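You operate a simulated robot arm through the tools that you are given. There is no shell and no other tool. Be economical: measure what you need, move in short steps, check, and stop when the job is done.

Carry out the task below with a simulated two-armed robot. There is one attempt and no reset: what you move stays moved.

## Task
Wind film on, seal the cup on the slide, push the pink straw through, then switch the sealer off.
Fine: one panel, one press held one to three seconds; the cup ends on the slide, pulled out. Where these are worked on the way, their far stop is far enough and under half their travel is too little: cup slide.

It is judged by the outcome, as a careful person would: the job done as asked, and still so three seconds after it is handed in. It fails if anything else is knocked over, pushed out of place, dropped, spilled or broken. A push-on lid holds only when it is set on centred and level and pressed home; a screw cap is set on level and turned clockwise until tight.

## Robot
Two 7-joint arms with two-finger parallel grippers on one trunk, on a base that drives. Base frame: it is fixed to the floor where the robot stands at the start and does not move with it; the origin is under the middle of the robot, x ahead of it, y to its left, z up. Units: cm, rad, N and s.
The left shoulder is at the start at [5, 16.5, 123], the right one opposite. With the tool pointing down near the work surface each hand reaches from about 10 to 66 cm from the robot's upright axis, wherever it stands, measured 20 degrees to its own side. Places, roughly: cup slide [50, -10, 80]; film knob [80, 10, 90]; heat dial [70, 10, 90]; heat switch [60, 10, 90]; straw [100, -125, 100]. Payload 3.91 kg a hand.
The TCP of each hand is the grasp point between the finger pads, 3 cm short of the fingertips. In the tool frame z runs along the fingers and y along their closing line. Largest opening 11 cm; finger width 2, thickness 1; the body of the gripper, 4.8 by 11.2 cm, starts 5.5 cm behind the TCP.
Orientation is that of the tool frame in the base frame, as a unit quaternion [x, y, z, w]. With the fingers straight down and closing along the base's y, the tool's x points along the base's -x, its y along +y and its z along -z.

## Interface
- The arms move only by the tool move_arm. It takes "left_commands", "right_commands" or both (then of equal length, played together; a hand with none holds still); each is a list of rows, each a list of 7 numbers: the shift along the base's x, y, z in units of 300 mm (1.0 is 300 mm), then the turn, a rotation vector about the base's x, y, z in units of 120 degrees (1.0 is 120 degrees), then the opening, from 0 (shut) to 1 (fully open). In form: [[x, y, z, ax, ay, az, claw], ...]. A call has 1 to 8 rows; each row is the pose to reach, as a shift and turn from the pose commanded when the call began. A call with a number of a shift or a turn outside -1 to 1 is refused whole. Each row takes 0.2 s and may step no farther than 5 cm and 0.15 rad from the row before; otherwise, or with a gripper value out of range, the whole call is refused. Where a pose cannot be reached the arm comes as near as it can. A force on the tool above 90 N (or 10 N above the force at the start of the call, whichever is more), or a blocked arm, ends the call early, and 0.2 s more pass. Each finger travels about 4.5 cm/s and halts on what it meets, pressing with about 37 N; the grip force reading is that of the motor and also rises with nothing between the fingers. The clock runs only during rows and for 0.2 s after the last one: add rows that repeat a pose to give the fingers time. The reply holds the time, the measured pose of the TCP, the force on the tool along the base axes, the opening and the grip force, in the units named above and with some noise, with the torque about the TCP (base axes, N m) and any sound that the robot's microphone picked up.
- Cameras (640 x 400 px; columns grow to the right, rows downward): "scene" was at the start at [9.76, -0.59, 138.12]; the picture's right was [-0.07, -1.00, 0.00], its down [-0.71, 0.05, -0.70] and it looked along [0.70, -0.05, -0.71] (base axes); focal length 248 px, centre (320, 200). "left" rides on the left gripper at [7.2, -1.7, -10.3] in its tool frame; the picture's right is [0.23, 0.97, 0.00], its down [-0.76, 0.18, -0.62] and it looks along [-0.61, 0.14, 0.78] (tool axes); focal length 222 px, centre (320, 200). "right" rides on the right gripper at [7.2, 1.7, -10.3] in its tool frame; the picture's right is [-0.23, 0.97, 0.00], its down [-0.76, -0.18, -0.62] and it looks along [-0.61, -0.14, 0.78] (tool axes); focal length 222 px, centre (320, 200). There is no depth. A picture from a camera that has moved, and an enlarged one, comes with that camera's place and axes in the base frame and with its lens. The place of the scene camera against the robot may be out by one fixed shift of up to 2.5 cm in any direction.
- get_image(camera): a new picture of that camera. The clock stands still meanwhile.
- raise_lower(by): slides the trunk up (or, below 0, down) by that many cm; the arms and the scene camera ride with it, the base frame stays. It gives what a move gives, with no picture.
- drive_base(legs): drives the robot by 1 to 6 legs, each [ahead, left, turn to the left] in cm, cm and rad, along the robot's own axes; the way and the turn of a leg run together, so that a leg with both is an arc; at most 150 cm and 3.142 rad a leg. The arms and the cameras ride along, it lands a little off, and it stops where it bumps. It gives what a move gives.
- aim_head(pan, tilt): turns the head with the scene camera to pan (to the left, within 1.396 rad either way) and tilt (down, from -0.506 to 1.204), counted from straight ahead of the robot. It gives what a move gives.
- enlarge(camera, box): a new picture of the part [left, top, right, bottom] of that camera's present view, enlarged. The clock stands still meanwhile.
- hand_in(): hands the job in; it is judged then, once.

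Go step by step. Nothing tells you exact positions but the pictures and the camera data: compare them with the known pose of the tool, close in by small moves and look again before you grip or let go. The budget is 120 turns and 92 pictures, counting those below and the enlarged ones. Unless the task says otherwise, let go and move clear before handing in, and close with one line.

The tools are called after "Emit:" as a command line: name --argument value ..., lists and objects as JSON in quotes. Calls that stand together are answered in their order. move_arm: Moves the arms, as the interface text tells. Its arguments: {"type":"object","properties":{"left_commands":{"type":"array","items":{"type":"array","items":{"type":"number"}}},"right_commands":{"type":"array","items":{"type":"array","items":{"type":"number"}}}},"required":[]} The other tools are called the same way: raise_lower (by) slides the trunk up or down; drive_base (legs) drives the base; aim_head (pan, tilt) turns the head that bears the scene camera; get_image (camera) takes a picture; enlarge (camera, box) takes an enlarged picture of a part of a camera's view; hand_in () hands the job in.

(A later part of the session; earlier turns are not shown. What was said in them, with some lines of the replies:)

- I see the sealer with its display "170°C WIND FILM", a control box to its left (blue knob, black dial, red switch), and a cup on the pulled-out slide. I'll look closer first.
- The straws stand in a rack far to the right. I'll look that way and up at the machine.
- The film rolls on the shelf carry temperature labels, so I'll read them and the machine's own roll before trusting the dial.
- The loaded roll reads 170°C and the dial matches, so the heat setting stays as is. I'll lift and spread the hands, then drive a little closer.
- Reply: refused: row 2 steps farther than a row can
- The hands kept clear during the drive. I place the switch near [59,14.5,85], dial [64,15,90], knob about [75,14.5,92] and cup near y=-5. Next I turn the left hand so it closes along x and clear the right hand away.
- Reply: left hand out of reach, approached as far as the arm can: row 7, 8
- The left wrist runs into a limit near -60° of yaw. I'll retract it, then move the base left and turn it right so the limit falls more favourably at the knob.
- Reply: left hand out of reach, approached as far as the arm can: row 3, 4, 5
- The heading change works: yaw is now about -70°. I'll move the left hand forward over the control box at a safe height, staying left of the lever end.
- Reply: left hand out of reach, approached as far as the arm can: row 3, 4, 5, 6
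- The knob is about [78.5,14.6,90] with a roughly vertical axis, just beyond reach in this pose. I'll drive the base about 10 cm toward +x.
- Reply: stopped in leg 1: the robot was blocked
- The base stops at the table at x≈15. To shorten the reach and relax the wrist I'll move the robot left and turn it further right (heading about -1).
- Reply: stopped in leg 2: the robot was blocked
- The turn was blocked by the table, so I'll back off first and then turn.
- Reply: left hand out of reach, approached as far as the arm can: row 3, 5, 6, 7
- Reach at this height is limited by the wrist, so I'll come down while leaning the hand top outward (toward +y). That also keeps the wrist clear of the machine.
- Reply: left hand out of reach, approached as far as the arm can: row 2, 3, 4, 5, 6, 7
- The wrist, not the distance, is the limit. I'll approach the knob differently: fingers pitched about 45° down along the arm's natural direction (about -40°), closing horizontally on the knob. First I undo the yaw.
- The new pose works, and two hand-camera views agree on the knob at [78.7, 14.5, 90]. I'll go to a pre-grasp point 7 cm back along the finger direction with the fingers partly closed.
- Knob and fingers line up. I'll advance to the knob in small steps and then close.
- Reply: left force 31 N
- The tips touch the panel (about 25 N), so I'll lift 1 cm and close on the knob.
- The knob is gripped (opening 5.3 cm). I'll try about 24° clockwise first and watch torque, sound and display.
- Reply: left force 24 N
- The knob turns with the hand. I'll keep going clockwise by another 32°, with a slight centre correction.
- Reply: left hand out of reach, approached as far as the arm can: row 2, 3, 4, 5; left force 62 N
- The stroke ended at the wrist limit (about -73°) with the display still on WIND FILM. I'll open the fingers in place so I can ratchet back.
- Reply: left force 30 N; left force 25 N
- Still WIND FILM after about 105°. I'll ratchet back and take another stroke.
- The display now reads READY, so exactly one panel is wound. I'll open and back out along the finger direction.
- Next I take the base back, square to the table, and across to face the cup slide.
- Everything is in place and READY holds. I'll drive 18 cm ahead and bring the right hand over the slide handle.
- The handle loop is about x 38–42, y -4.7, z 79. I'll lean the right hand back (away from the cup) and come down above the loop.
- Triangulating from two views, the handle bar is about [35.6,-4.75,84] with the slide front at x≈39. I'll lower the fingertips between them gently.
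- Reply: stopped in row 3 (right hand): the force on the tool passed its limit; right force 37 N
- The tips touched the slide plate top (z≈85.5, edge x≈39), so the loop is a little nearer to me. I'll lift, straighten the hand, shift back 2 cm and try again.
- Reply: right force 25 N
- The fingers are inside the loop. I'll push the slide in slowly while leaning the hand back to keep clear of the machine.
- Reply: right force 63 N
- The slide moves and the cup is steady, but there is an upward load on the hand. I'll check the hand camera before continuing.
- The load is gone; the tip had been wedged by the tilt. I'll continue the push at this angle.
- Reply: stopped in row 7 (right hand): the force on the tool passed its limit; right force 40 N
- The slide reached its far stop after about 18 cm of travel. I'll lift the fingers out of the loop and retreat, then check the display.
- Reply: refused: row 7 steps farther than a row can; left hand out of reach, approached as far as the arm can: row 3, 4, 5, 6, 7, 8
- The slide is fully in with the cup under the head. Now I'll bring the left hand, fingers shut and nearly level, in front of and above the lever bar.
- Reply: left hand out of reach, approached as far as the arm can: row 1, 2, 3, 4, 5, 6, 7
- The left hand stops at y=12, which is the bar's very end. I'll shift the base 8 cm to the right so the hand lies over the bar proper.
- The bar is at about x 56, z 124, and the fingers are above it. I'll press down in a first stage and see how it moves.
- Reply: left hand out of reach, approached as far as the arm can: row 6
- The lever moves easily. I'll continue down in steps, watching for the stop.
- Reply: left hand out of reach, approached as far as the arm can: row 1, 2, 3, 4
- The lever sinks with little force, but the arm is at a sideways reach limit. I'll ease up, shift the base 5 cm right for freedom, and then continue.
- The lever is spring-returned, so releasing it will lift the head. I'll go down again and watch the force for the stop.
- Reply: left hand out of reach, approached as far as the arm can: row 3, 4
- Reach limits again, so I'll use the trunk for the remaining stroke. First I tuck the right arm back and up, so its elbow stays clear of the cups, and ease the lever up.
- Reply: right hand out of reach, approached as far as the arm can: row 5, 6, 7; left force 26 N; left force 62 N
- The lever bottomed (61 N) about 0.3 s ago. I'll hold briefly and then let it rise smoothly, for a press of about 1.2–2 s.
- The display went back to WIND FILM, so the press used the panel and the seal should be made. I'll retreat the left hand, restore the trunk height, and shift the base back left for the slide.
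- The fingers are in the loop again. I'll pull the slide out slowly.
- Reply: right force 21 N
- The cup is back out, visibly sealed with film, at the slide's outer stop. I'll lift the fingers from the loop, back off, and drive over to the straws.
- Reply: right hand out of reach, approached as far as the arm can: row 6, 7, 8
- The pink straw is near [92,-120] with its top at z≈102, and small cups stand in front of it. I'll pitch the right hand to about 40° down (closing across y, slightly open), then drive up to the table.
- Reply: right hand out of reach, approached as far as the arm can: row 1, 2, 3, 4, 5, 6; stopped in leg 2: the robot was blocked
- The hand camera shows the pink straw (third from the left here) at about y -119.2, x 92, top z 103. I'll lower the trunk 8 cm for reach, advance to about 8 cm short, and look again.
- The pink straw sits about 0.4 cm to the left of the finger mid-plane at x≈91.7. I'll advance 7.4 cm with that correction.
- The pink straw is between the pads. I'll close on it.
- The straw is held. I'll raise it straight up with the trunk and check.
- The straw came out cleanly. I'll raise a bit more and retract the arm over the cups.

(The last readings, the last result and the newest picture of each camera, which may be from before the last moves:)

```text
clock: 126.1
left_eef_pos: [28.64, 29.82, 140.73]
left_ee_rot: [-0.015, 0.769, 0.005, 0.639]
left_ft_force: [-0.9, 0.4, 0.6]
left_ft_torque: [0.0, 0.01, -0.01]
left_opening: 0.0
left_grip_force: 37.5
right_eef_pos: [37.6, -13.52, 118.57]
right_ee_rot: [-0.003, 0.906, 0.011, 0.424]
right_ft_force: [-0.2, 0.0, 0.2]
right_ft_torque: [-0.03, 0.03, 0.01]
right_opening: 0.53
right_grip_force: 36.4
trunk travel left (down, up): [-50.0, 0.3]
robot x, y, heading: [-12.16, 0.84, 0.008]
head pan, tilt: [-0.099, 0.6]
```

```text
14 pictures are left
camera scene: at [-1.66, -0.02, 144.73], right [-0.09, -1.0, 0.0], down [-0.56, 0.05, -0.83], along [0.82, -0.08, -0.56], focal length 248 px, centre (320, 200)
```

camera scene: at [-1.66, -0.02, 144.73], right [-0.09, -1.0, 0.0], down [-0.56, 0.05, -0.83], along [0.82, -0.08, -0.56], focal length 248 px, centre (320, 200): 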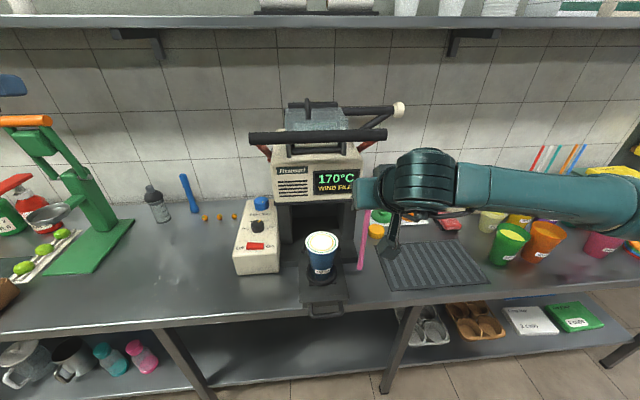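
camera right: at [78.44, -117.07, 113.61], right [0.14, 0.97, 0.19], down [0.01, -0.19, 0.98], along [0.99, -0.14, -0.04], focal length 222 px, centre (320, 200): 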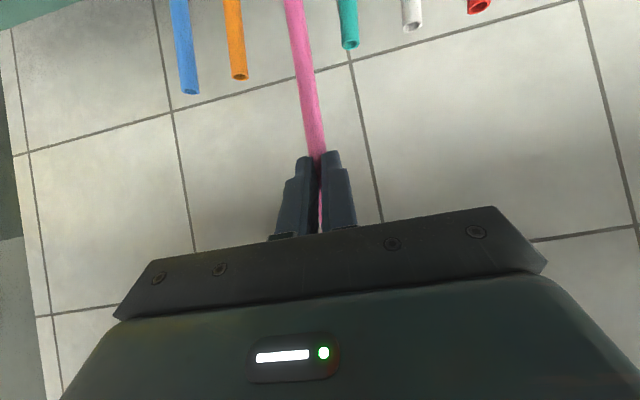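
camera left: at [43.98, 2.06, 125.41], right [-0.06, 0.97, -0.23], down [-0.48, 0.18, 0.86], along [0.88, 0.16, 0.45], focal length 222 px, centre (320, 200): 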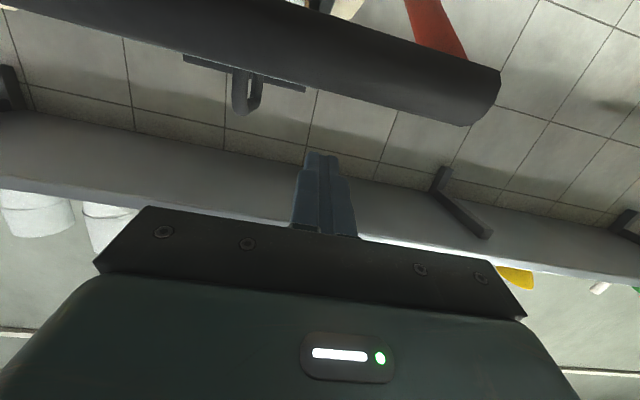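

The straw hangs vertically and the cup waits on the slide. I'll lift the straw clear, drive in 9 cm, then move sideways toward the cup and look with the hand camera.

Emit:
move_arm --right_commands '[[0, 0, 0.08, 0, 0, 0, 0], [0, 0, 0.16, 0, 0, 0, 0], [0, 0.07, 0.18, 0, 0, 0, 0], [0, 0.14, 0.18, 0, 0, 0, 0]]'

Emit:
drive_base --legs '[[7, 4.2, 0]]'

Emit:
get_image --camera "right"

Emit:
get_image --camera "scene"

```text
clock: 127.1
left_eef_pos: [28.72, 29.74, 140.68]
left_ee_rot: [-0.015, 0.77, 0.005, 0.638]
left_ft_force: [0.6, -0.4, 1.3]
left_ft_torque: [0.02, -0.02, 0.03]
left_opening: 0.01
left_grip_force: 37.2
right_eef_pos: [37.66, -9.45, 124.16]
right_ee_rot: [-0.002, 0.906, 0.01, 0.423]
right_ft_force: [1.2, -0.6, -0.7]
right_ft_torque: [0.02, -0.01, 0.01]
right_opening: 0.22
right_grip_force: 37.5
trunk travel left (down, up): [-50.0, 0.3]
robot x, y, heading: [-12.48, 0.79, 0.01]
head pan, tilt: [-0.099, 0.6]
```

```text
clock: 128.2
left_eef_pos: [35.58, 33.97, 140.67]
left_ee_rot: [-0.014, 0.77, 0.004, 0.638]
left_ft_force: [0.4, -0.7, -0.5]
left_ft_torque: [0.0, 0.03, -0.04]
left_opening: 0.0
left_grip_force: 37.5
right_eef_pos: [44.42, -5.32, 124.13]
right_ee_rot: [-0.004, 0.906, 0.011, 0.424]
right_ft_force: [-0.8, -1.2, 1.0]
right_ft_torque: [0.0, 0.0, -0.01]
right_opening: 0.59
right_grip_force: 36.9
trunk travel left (down, up): [-50.0, 0.3]
robot x, y, heading: [-5.12, 4.89, 0.013]
head pan, tilt: [-0.099, 0.6]
```

```text
13 pictures are left
camera right: at [31.91, -3.85, 125.17], right [0.13, 0.97, 0.19], down [0.01, -0.19, 0.98], along [0.99, -0.13, -0.04], focal length 222 px, centre (320, 200)
```

right: 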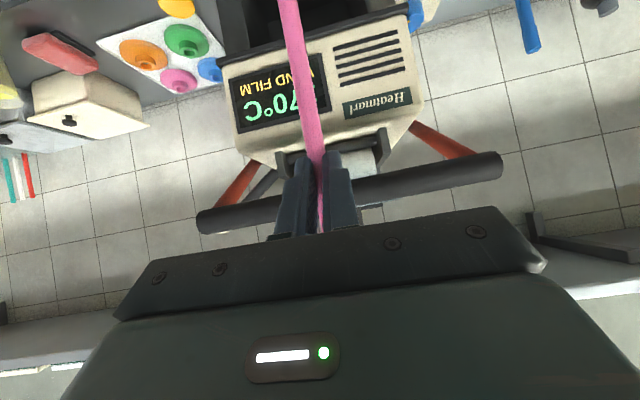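

```text
12 pictures are left
camera scene: at [5.23, 4.15, 144.72], right [-0.09, -1.0, 0.0], down [-0.56, 0.05, -0.82], along [0.82, -0.08, -0.57], focal length 248 px, centre (320, 200)
```

scene: 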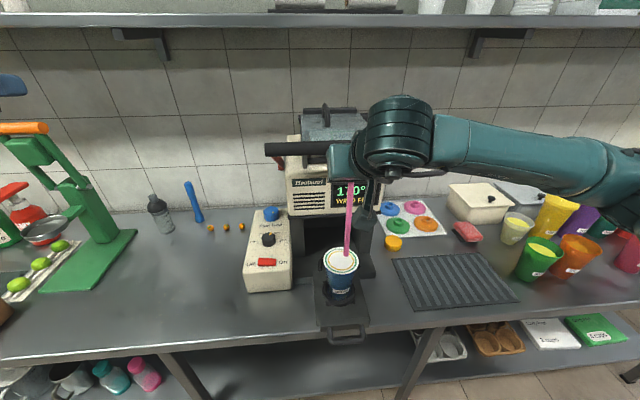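

The straw is about over the cup. I'll zoom in to judge the straw tip against the film.

Emit:
enlarge --camera "scene" --box '[300, 210, 396, 290]'

```text
5.00 times, centred on (348, 250) of scene
camera zoom: at [5.23, 4.15, 144.72], right [-0.09, -1.0, 0.0], down [-0.56, 0.05, -0.82], along [0.82, -0.08, -0.57], focal length 1242 px, centre (180, -50)
```

zoom: 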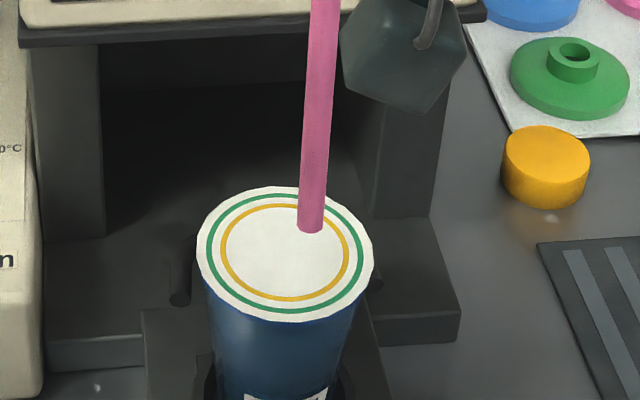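

The tip is about 1.6 cm short and 0.9 cm right of the film centre. I'll correct that and lower toward the film.

Emit:
move_arm --right_commands '[[0.027, 0.015, 0, 0, 0, 0, 0], [0.053, 0.03, 0, 0, 0, 0, 0], [0.053, 0.03, -0.03, 0, 0, 0, 0], [0.053, 0.03, -0.06, 0, 0, 0, 0], [0.053, 0.03, -0.06, 0, 0, 0, 0]]'

Emit:
enlarge --camera "scene" --box '[300, 210, 396, 290]'

```text
clock: 129.4
left_eef_pos: [35.35, 33.87, 140.84]
left_ee_rot: [-0.014, 0.769, 0.005, 0.639]
left_ft_force: [0.0, -0.5, 0.1]
left_ft_torque: [-0.02, -0.01, 0.02]
left_opening: 0.0
left_grip_force: 36.5
right_eef_pos: [46.07, -4.44, 122.3]
right_ee_rot: [-0.004, 0.906, 0.011, 0.423]
right_ft_force: [-0.5, -0.8, 1.0]
right_ft_torque: [0.0, 0.02, 0.0]
right_opening: 0.59
right_grip_force: 37.0
trunk travel left (down, up): [-50.0, 0.3]
robot x, y, heading: [-5.1, 4.64, 0.006]
head pan, tilt: [-0.099, 0.6]
```

```text
5.00 times, centred on (348, 250) of scene
camera zoom: at [5.15, 4.11, 144.73], right [-0.09, -1.0, 0.0], down [-0.56, 0.05, -0.83], along [0.82, -0.08, -0.56], focal length 1242 px, centre (180, -50)
```

zoom: 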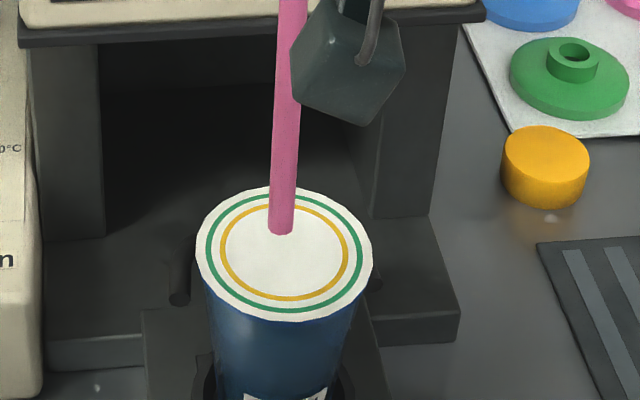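

Emit:
move_arm --right_commands '[[0, 0, -0.035, 0, 0, 0, 0], [0, 0, -0.07, 0, 0, 0, 0], [0, 0, -0.07, 0, 0, 0, 0]]'

Emit:
enlarge --camera "scene" --box '[300, 210, 396, 290]'

```text
clock: 130.2
left_eef_pos: [35.48, 33.98, 140.69]
left_ee_rot: [-0.015, 0.769, 0.006, 0.639]
left_ft_force: [0.8, 0.7, -0.7]
left_ft_torque: [0.01, 0.02, 0.01]
left_opening: 0.01
left_grip_force: 37.3
right_eef_pos: [46.15, -4.55, 120.29]
right_ee_rot: [-0.003, 0.906, 0.011, 0.423]
right_ft_force: [0.1, -1.2, 0.6]
right_ft_torque: [0.0, 0.0, -0.01]
right_opening: 0.58
right_grip_force: 37.0
trunk travel left (down, up): [-50.0, 0.3]
robot x, y, heading: [-5.31, 4.91, 0.006]
head pan, tilt: [-0.099, 0.6]
```

```text
5.00 times, centred on (348, 250) of scene
camera zoom: at [5.16, 4.11, 144.73], right [-0.09, -1.0, 0.0], down [-0.56, 0.05, -0.83], along [0.82, -0.08, -0.56], focal length 1242 px, centre (180, -50)
```

zoom: 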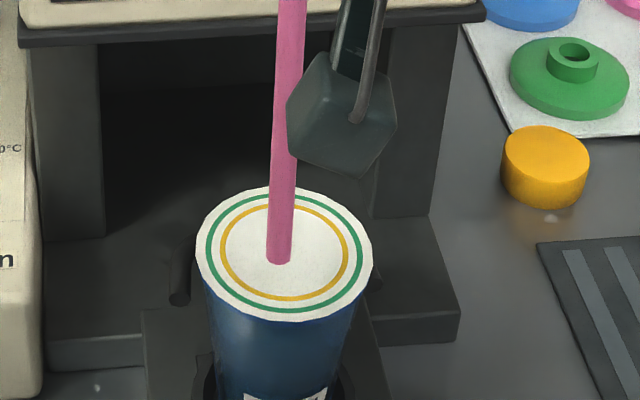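

No contact yet, and the tip is now drifting toward the near side. I'll shift 1.3 cm forward and keep lowering.

Emit:
move_arm --right_commands '[[0.045, 0, -0.02, 0, 0, 0, 0], [0.045, 0, -0.05, 0, 0, 0, 0], [0.045, 0, -0.08, 0, 0, 0, 0], [0.045, 0, -0.08, 0, 0, 0, 0]]'

Emit:
enlarge --camera "scene" --box '[300, 210, 396, 290]'

```text
clock: 131.2
left_eef_pos: [35.33, 34.02, 140.61]
left_ee_rot: [-0.014, 0.769, 0.005, 0.639]
left_ft_force: [-0.2, 0.1, -0.8]
left_ft_torque: [0.02, -0.01, -0.01]
left_opening: 0.01
left_grip_force: 36.8
right_eef_pos: [47.39, -4.44, 117.88]
right_ee_rot: [-0.004, 0.906, 0.011, 0.424]
right_ft_force: [0.3, 0.1, -0.3]
right_ft_torque: [0.0, -0.01, -0.01]
right_opening: 0.58
right_grip_force: 37.0
trunk travel left (down, up): [-50.0, 0.3]
robot x, y, heading: [-5.46, 4.84, 0.006]
head pan, tilt: [-0.099, 0.6]
```

```text
5.00 times, centred on (348, 250) of scene
camera zoom: at [5.15, 4.11, 144.73], right [-0.09, -1.0, 0.0], down [-0.56, 0.05, -0.83], along [0.82, -0.08, -0.56], focal length 1242 px, centre (180, -50)
```

zoom: 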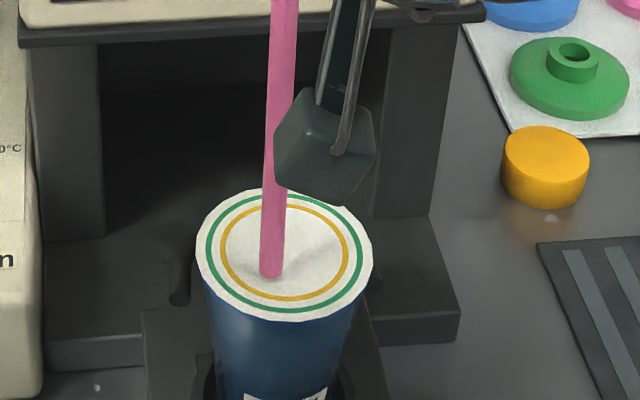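

A shadow under the tip shows it is now close to the film. I'll centre it (1.6 cm forward, 0.5 cm right) and push down.

Emit:
move_arm --right_commands '[[0.027, -0.008, 0.01, 0, 0, 0, 0], [0.053, -0.016, 0.01, 0, 0, 0, 0], [0.053, -0.016, -0.03, 0, 0, 0, 0], [0.053, -0.016, -0.08, 0, 0, 0, 0], [0.053, -0.016, -0.13, 0, 0, 0, 0]]'

Emit:
enlarge --camera "scene" --box '[300, 210, 396, 290]'

```text
clock: 132.4
left_eef_pos: [35.38, 33.96, 140.67]
left_ee_rot: [-0.015, 0.77, 0.005, 0.638]
left_ft_force: [-0.2, 0.4, 0.5]
left_ft_torque: [0.01, 0.01, -0.01]
left_opening: 0.0
left_grip_force: 37.6
right_eef_pos: [49.01, -4.99, 113.98]
right_ee_rot: [-0.003, 0.906, 0.011, 0.424]
right_ft_force: [0.8, -0.3, -0.2]
right_ft_torque: [-0.02, -0.02, 0.03]
right_opening: 0.57
right_grip_force: 36.8
trunk travel left (down, up): [-50.0, 0.3]
robot x, y, heading: [-5.67, 4.69, 0.006]
head pan, tilt: [-0.099, 0.6]
```

```text
5.00 times, centred on (348, 250) of scene
camera zoom: at [5.17, 4.1, 144.73], right [-0.09, -1.0, 0.0], down [-0.56, 0.05, -0.83], along [0.82, -0.08, -0.57], focal length 1242 px, centre (180, -50)
```

zoom: 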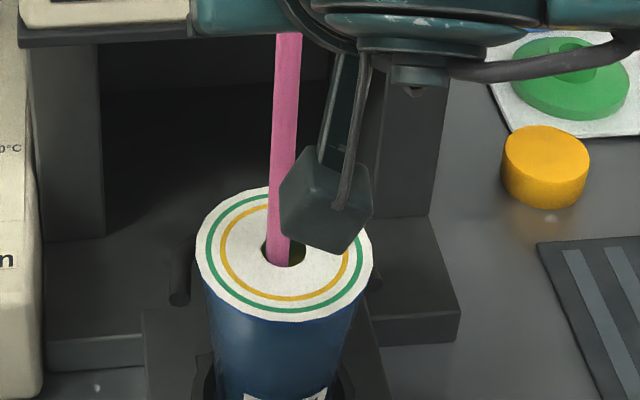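

The straw has pierced the film and the cup is steady. I'll push it down another 6 cm.

Emit:
move_arm --right_commands '[[0, 0, -0.04, 0, 0, 0, 0], [0, 0, -0.08, 0, 0, 0, 0], [0, 0, -0.12, 0, 0, 0, 0], [0, 0, -0.16, 0, 0, 0, 0], [0, 0, -0.2, 0, 0, 0, 0]]'

```text
clock: 133.6
left_eef_pos: [35.43, 33.87, 140.74]
left_ee_rot: [-0.015, 0.77, 0.006, 0.638]
left_ft_force: [-1.2, 0.0, 0.6]
left_ft_torque: [0.03, 0.0, 0.02]
left_opening: 0.0
left_grip_force: 37.0
right_eef_pos: [48.96, -5.11, 107.79]
right_ee_rot: [-0.004, 0.906, 0.011, 0.424]
right_ft_force: [0.4, 0.0, 0.4]
right_ft_torque: [-0.03, -0.02, -0.02]
right_opening: 0.59
right_grip_force: 37.2
trunk travel left (down, up): [-50.0, 0.3]
robot x, y, heading: [-5.43, 4.95, 0.009]
head pan, tilt: [-0.099, 0.6]
```

No resistance. I'll open the fingers and back straight out, leaving the straw in the cup.

Emit:
move_arm --right_commands '[[0, 0, 0, 0, 0, 0, 0.15], [0, 0, 0, 0, 0, 0, 0.3], [0, 0, 0, 0, 0, 0, 0.3], [-0.06, 0, 0, 0, 0, 0, 0.3], [-0.14, 0, 0, 0, 0, 0, 0.3], [-0.25, 0, 0, 0, 0, 0, 0.3], [-0.38, 0, 0, 0, 0, 0, 0.3], [-0.38, -0.1, 0, 0, 0, 0, 0.3]]'

Emit:
get_image --camera "scene"

```text
clock: 135.4
left_eef_pos: [35.34, 33.77, 140.76]
left_ee_rot: [-0.015, 0.769, 0.006, 0.639]
left_ft_force: [-0.1, 0.6, -0.3]
left_ft_torque: [0.02, 0.01, 0.01]
left_opening: 0.02
left_grip_force: 37.1
right_eef_pos: [37.43, -8.0, 108.15]
right_ee_rot: [-0.004, 0.906, 0.012, 0.423]
right_ft_force: [0.1, 0.0, 0.1]
right_ft_torque: [0.01, 0.0, 0.01]
right_opening: 3.31
right_grip_force: 0.2
trunk travel left (down, up): [-50.0, 0.3]
robot x, y, heading: [-5.16, 4.77, 0.013]
head pan, tilt: [-0.099, 0.6]
```

```text
6 pictures are left
camera scene: at [5.14, 3.96, 144.73], right [-0.09, -1.0, 0.0], down [-0.56, 0.05, -0.83], along [0.82, -0.07, -0.56], focal length 248 px, centre (320, 200)
```

scene: 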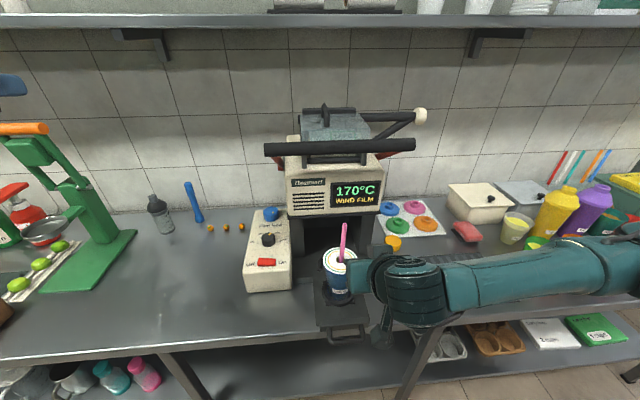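

The straw stands in the sealed cup. Next the switch: centre ≈ [56.6,14.7,89], so I'll press its Off (left) side with the left hand pointing down. First I move the right hand clear and re-pitch the left hand.

Emit:
move_arm --left_commands '[[0, 0, -0.1, 0, 0.07, 0, 0], [0, 0, -0.2, 0, 0.14, 0, 0], [0, -0.03, -0.32, 0, 0.21, 0, 0], [0, -0.06, -0.44, 0, 0.28, 0, 0], [0, -0.1, -0.56, 0, 0.35, 0, 0], [0, -0.15, -0.68, 0, 0.42, 0, 0], [0, -0.2, -0.8, 0, 0.49, 0, 0], [0, -0.25, -0.9, 0, 0.56, 0, 0]]' --right_commands '[[-0.05, -0.1, 0.03, 0, 0, 0, 0.3], [-0.1, -0.2, 0.06, 0, 0, 0, 0.3], [-0.1, -0.32, 0.1, 0, 0, 0, 0.3], [-0.1, -0.44, 0.14, 0, 0, 0, 0.3], [-0.1, -0.56, 0.18, 0, 0, 0, 0.3], [-0.1, -0.6, 0.2, 0, 0, 0, 0.3], [-0.1, -0.6, 0.2, 0, 0, 0, 0.3], [-0.1, -0.6, 0.2, 0, 0, 0, 0.3]]'

```text
clock: 137.2
left_eef_pos: [35.28, 26.36, 113.62]
left_ee_rot: [-0.01, 0.994, 0.011, 0.104]
left_ft_force: [0.2, 0.7, -0.1]
left_ft_torque: [-0.01, 0.02, -0.02]
left_opening: 0.0
left_grip_force: 37.0
right_eef_pos: [35.48, -26.18, 113.95]
right_ee_rot: [-0.003, 0.906, 0.011, 0.423]
right_ft_force: [0.1, 0.2, 0.1]
right_ft_torque: [-0.01, 0.01, -0.01]
right_opening: 3.29
right_grip_force: 0.1
right hand out of reach, approached as far as the arm can: row 2, 3, 4, 5, 6, 7, 8
trunk travel left (down, up): [-50.0, 0.3]
robot x, y, heading: [-5.06, 4.75, 0.004]
head pan, tilt: [-0.099, 0.6]
```

Emit:
drive_base --legs '[[9, 0, 0]]'

Emit:
move_arm --left_commands '[[0.03, -0.03, -0.1, -0.05, 0, 0, 0], [0.08, -0.08, -0.2, -0.1, 0, 0, 0], [0.16, -0.14, -0.32, -0.1, 0, 0, 0], [0.24, -0.2, -0.42, -0.1, 0, 0, 0], [0.32, -0.26, -0.5, -0.1, 0, 0, 0], [0.39, -0.317, -0.58, -0.1, 0, 0, 0], [0.39, -0.317, -0.58, -0.1, 0, 0, 0]]'

Emit:
get_image --camera "left"

```text
clock: 138.3
left_eef_pos: [44.23, 26.41, 113.69]
left_ee_rot: [-0.007, 0.994, 0.012, 0.106]
left_ft_force: [0.3, 0.3, -0.9]
left_ft_torque: [-0.02, -0.03, -0.03]
left_opening: 0.03
left_grip_force: 37.0
right_eef_pos: [44.33, -26.24, 113.81]
right_ee_rot: [-0.003, 0.906, 0.01, 0.423]
right_ft_force: [-0.5, 0.4, -0.5]
right_ft_torque: [0.01, -0.02, 0.02]
right_opening: 3.3
right_grip_force: 0.1
trunk travel left (down, up): [-50.0, 0.3]
robot x, y, heading: [3.4, 4.63, 0.005]
head pan, tilt: [-0.099, 0.6]
```

```text
clock: 139.9
left_eef_pos: [51.9, 21.11, 101.09]
left_ee_rot: [-0.019, 0.99, -0.091, 0.105]
left_ft_force: [0.8, -0.3, -0.2]
left_ft_torque: [0.02, -0.01, 0.03]
left_opening: 0.0
left_grip_force: 37.1
left hand out of reach, approached as far as the arm can: row 4, 5, 6, 7
right_eef_pos: [44.26, -26.3, 113.85]
right_ee_rot: [-0.004, 0.906, 0.011, 0.423]
right_ft_force: [0.4, 0.8, -0.4]
right_ft_torque: [0.03, -0.03, 0.03]
right_opening: 3.31
right_grip_force: 0.0
trunk travel left (down, up): [-50.0, 0.3]
robot x, y, heading: [3.56, 5.2, 0.006]
head pan, tilt: [-0.099, 0.6]
```

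```text
5 pictures are left
camera left: at [42.62, 20.98, 109.71], right [-0.24, 0.94, -0.23], down [0.61, 0.33, 0.72], along [0.76, 0.04, -0.65], focal length 222 px, centre (320, 200)
```

left: 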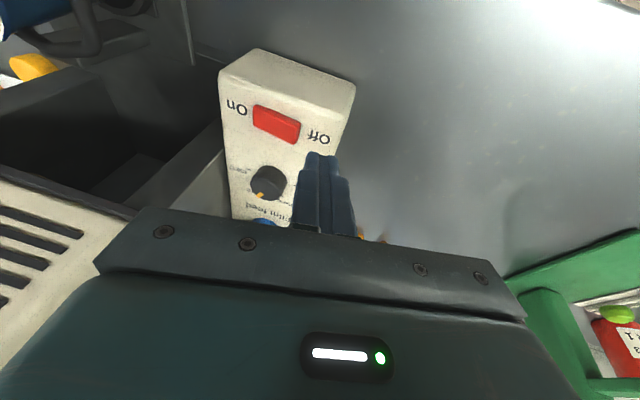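

Reach runs out at this trunk height. I'll lower the trunk 5 cm and let the base carry the fingertip over the Off end, then check.

Emit:
raise_lower --by -5

Emit:
drive_base --legs '[[4.4, -4.3, 0]]'

Emit:
get_image --camera "left"

```text
clock: 140.8
left_eef_pos: [51.87, 21.17, 96.03]
left_ee_rot: [-0.019, 0.99, -0.091, 0.105]
left_ft_force: [-0.4, 0.4, -0.1]
left_ft_torque: [0.01, -0.02, 0.0]
left_opening: 0.0
left_grip_force: 36.6
right_eef_pos: [44.3, -26.28, 108.88]
right_ee_rot: [-0.003, 0.906, 0.011, 0.423]
right_ft_force: [-0.1, 0.6, -1.1]
right_ft_torque: [-0.02, 0.01, 0.01]
right_opening: 3.3
right_grip_force: 0.1
trunk travel left (down, up): [-45.0, 5.3]
robot x, y, heading: [3.7, 5.31, 0.007]
head pan, tilt: [-0.099, 0.6]
```

```text
clock: 141.8
left_eef_pos: [56.34, 16.92, 96.09]
left_ee_rot: [-0.02, 0.99, -0.092, 0.103]
left_ft_force: [-0.1, -0.6, 0.3]
left_ft_torque: [-0.01, -0.02, 0.05]
left_opening: 0.03
left_grip_force: 36.8
right_eef_pos: [48.78, -30.48, 108.78]
right_ee_rot: [-0.003, 0.906, 0.011, 0.422]
right_ft_force: [0.2, -1.1, -0.1]
right_ft_torque: [0.01, 0.01, 0.01]
right_opening: 3.33
right_grip_force: 0.1
trunk travel left (down, up): [-45.0, 5.3]
robot x, y, heading: [8.15, 1.03, 0.008]
head pan, tilt: [-0.099, 0.6]
```

```text
4 pictures are left
camera left: at [47.07, 16.66, 104.69], right [-0.24, 0.94, -0.23], down [0.61, 0.33, 0.72], along [0.76, 0.04, -0.65], focal length 222 px, centre (320, 200)
```

left: 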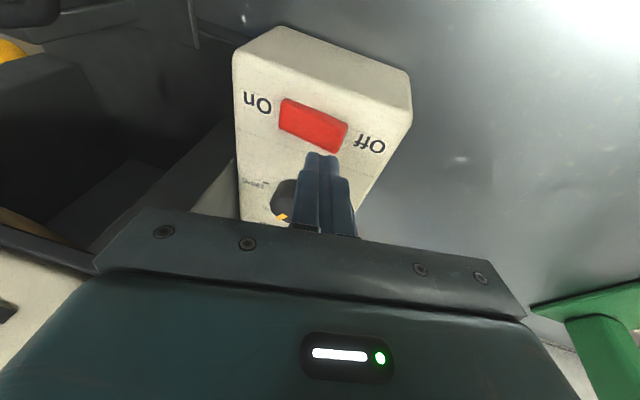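

The fingertip is over the Off end ([57,16.4]). I'll press down gently.

Emit:
move_arm --left_commands '[[0, 0, -0.05, 0, 0, 0, 0], [0, 0, -0.09, 0, 0, 0, 0], [0, 0, -0.12, 0, 0, 0, 0], [0, 0, -0.145, 0, 0, 0, 0]]'

Emit:
get_image --camera "scene"

```text
clock: 142.8
left_eef_pos: [55.0, 18.5, 93.74]
left_ee_rot: [-0.02, 0.99, -0.092, 0.105]
left_ft_force: [-0.1, 0.9, 0.6]
left_ft_torque: [0.02, -0.02, 0.02]
left_opening: 0.0
left_grip_force: 37.3
left hand out of reach, approached as far as the arm can: row 1, 2, 3, 4
right_eef_pos: [48.76, -30.43, 108.95]
right_ee_rot: [-0.003, 0.906, 0.01, 0.423]
right_ft_force: [0.3, -0.1, -0.1]
right_ft_torque: [-0.01, 0.01, 0.0]
right_opening: 3.31
right_grip_force: 0.1
trunk travel left (down, up): [-45.0, 5.3]
robot x, y, heading: [7.96, 0.94, 0.007]
head pan, tilt: [-0.099, 0.6]
```

```text
3 pictures are left
camera scene: at [18.53, -0.14, 139.73], right [-0.09, -1.0, 0.0], down [-0.56, 0.05, -0.83], along [0.82, -0.08, -0.56], focal length 248 px, centre (320, 200)
```

scene: 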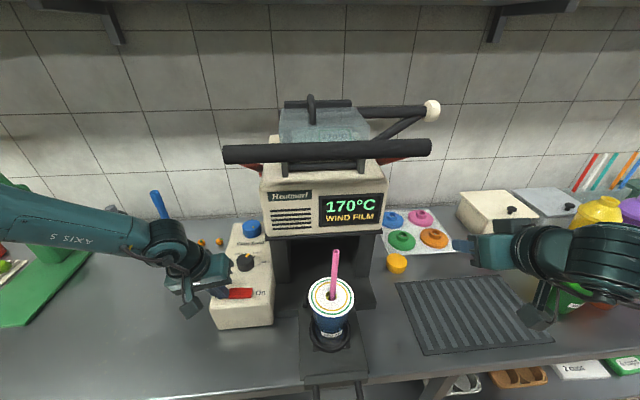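

The arm drifted at its reach limit without touching. I'll re-place the tip with the base and press using the trunk.

Emit:
drive_base --legs '[[1.5, -1.6, 0]]'

Emit:
raise_lower --by -1.5

```text
clock: 143.6
left_eef_pos: [56.45, 16.93, 93.61]
left_ee_rot: [-0.019, 0.99, -0.092, 0.104]
left_ft_force: [0.6, 0.7, -0.3]
left_ft_torque: [0.0, -0.02, -0.01]
left_opening: 0.0
left_grip_force: 37.2
right_eef_pos: [50.14, -32.25, 108.85]
right_ee_rot: [-0.003, 0.906, 0.012, 0.422]
right_ft_force: [-0.7, 0.0, 0.7]
right_ft_torque: [0.02, 0.0, 0.0]
right_opening: 3.33
right_grip_force: 0.0
trunk travel left (down, up): [-45.0, 5.3]
robot x, y, heading: [9.44, -0.91, 0.004]
head pan, tilt: [-0.099, 0.6]
```

```text
clock: 144.2
left_eef_pos: [56.44, 17.03, 93.37]
left_ee_rot: [-0.021, 0.988, -0.095, 0.117]
left_ft_force: [-19.8, 21.5, 83.6]
left_ft_torque: [0.15, 0.93, 0.39]
left_opening: 0.01
left_grip_force: 36.9
right_eef_pos: [49.58, -32.0, 107.84]
right_ee_rot: [-0.003, 0.904, 0.011, 0.427]
right_ft_force: [1.3, -0.6, 0.2]
right_ft_torque: [-0.02, -0.01, 0.02]
right_opening: 3.31
right_grip_force: 0.0
trunk travel left (down, up): [-43.5, 6.8]
robot x, y, heading: [9.27, -0.62, 0.008]
head pan, tilt: [-0.099, 0.6]
```

Firm contact, 84 N. I'll release and look at the display and switch.

Emit:
raise_lower --by 3

Emit:
enlarge --camera "scene" --box '[180, 150, 420, 350]'

```text
clock: 145.0
left_eef_pos: [56.61, 16.9, 94.98]
left_ee_rot: [-0.019, 0.99, -0.092, 0.103]
left_ft_force: [-0.1, 1.0, -0.4]
left_ft_torque: [-0.02, 0.02, -0.01]
left_opening: 0.02
left_grip_force: 37.2
right_eef_pos: [50.31, -32.22, 110.31]
right_ee_rot: [-0.003, 0.906, 0.011, 0.423]
right_ft_force: [0.7, -0.3, 0.3]
right_ft_torque: [0.0, 0.02, -0.02]
right_opening: 3.31
right_grip_force: 0.0
trunk travel left (down, up): [-46.5, 3.8]
robot x, y, heading: [9.38, -1.13, 0.006]
head pan, tilt: [-0.099, 0.6]
```

```text
2.00 times, centred on (300, 250) of scene
camera zoom: at [20.09, -1.76, 141.18], right [-0.09, -1.0, 0.0], down [-0.56, 0.05, -0.82], along [0.82, -0.08, -0.57], focal length 497 px, centre (360, 100)
```

zoom: 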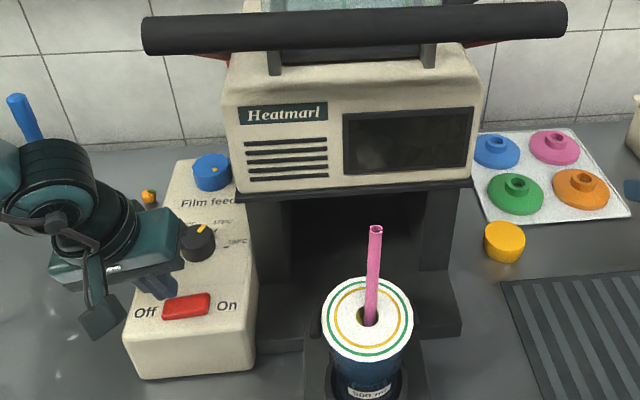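

The display is dark, so the sealer is off. The cup stands sealed on the pulled-out slide with the pink straw in. I'll move clear before handing in.

Emit:
raise_lower --by 3

Emit:
drive_base --legs '[[-15, 0, 0]]'

Emit:
get_image --camera "scene"

```text
clock: 145.7
left_eef_pos: [56.72, 16.85, 98.06]
left_ee_rot: [-0.02, 0.99, -0.091, 0.105]
left_ft_force: [0.3, -0.6, -1.0]
left_ft_torque: [0.0, -0.02, 0.0]
left_opening: 0.02
left_grip_force: 37.2
right_eef_pos: [50.22, -32.11, 113.25]
right_ee_rot: [-0.002, 0.906, 0.01, 0.423]
right_ft_force: [-0.7, 0.1, 0.9]
right_ft_torque: [-0.01, -0.01, -0.01]
right_opening: 3.32
right_grip_force: 0.0
trunk travel left (down, up): [-49.5, 0.8]
robot x, y, heading: [9.54, -1.26, 0.011]
head pan, tilt: [-0.099, 0.6]
```

```text
clock: 147.1
left_eef_pos: [41.56, 16.87, 98.16]
left_ee_rot: [-0.019, 0.99, -0.092, 0.105]
left_ft_force: [0.2, -0.3, -1.1]
left_ft_torque: [-0.03, -0.03, 0.03]
left_opening: 0.03
left_grip_force: 36.7
right_eef_pos: [35.18, -32.2, 113.46]
right_ee_rot: [-0.002, 0.906, 0.01, 0.423]
right_ft_force: [0.2, -0.6, 0.4]
right_ft_torque: [-0.02, 0.04, -0.03]
right_opening: 3.33
right_grip_force: 0.1
trunk travel left (down, up): [-49.5, 0.8]
robot x, y, heading: [-5.08, -1.19, 0.005]
head pan, tilt: [-0.099, 0.6]
```

```text
1 pictures are left
camera scene: at [5.05, -1.83, 144.24], right [-0.09, -1.0, 0.0], down [-0.56, 0.05, -0.83], along [0.82, -0.08, -0.56], focal length 248 px, centre (320, 200)
```

scene: 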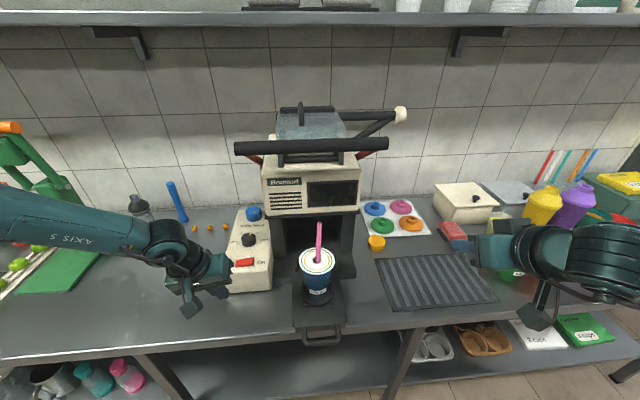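

The sealer display is dark, the slide is out with the sealed cup and straw on it, and both hands are clear. I'm handing in.

Emit:
hand_in

```text
The job is handed in.
```

I wound on one panel of film, sealed the cup with a single press held about 1–2 s, pushed the pink straw through, and switched the sealer off. The cup is on the pulled-out slide, and nothing looked knocked over or out of place in the last picture.
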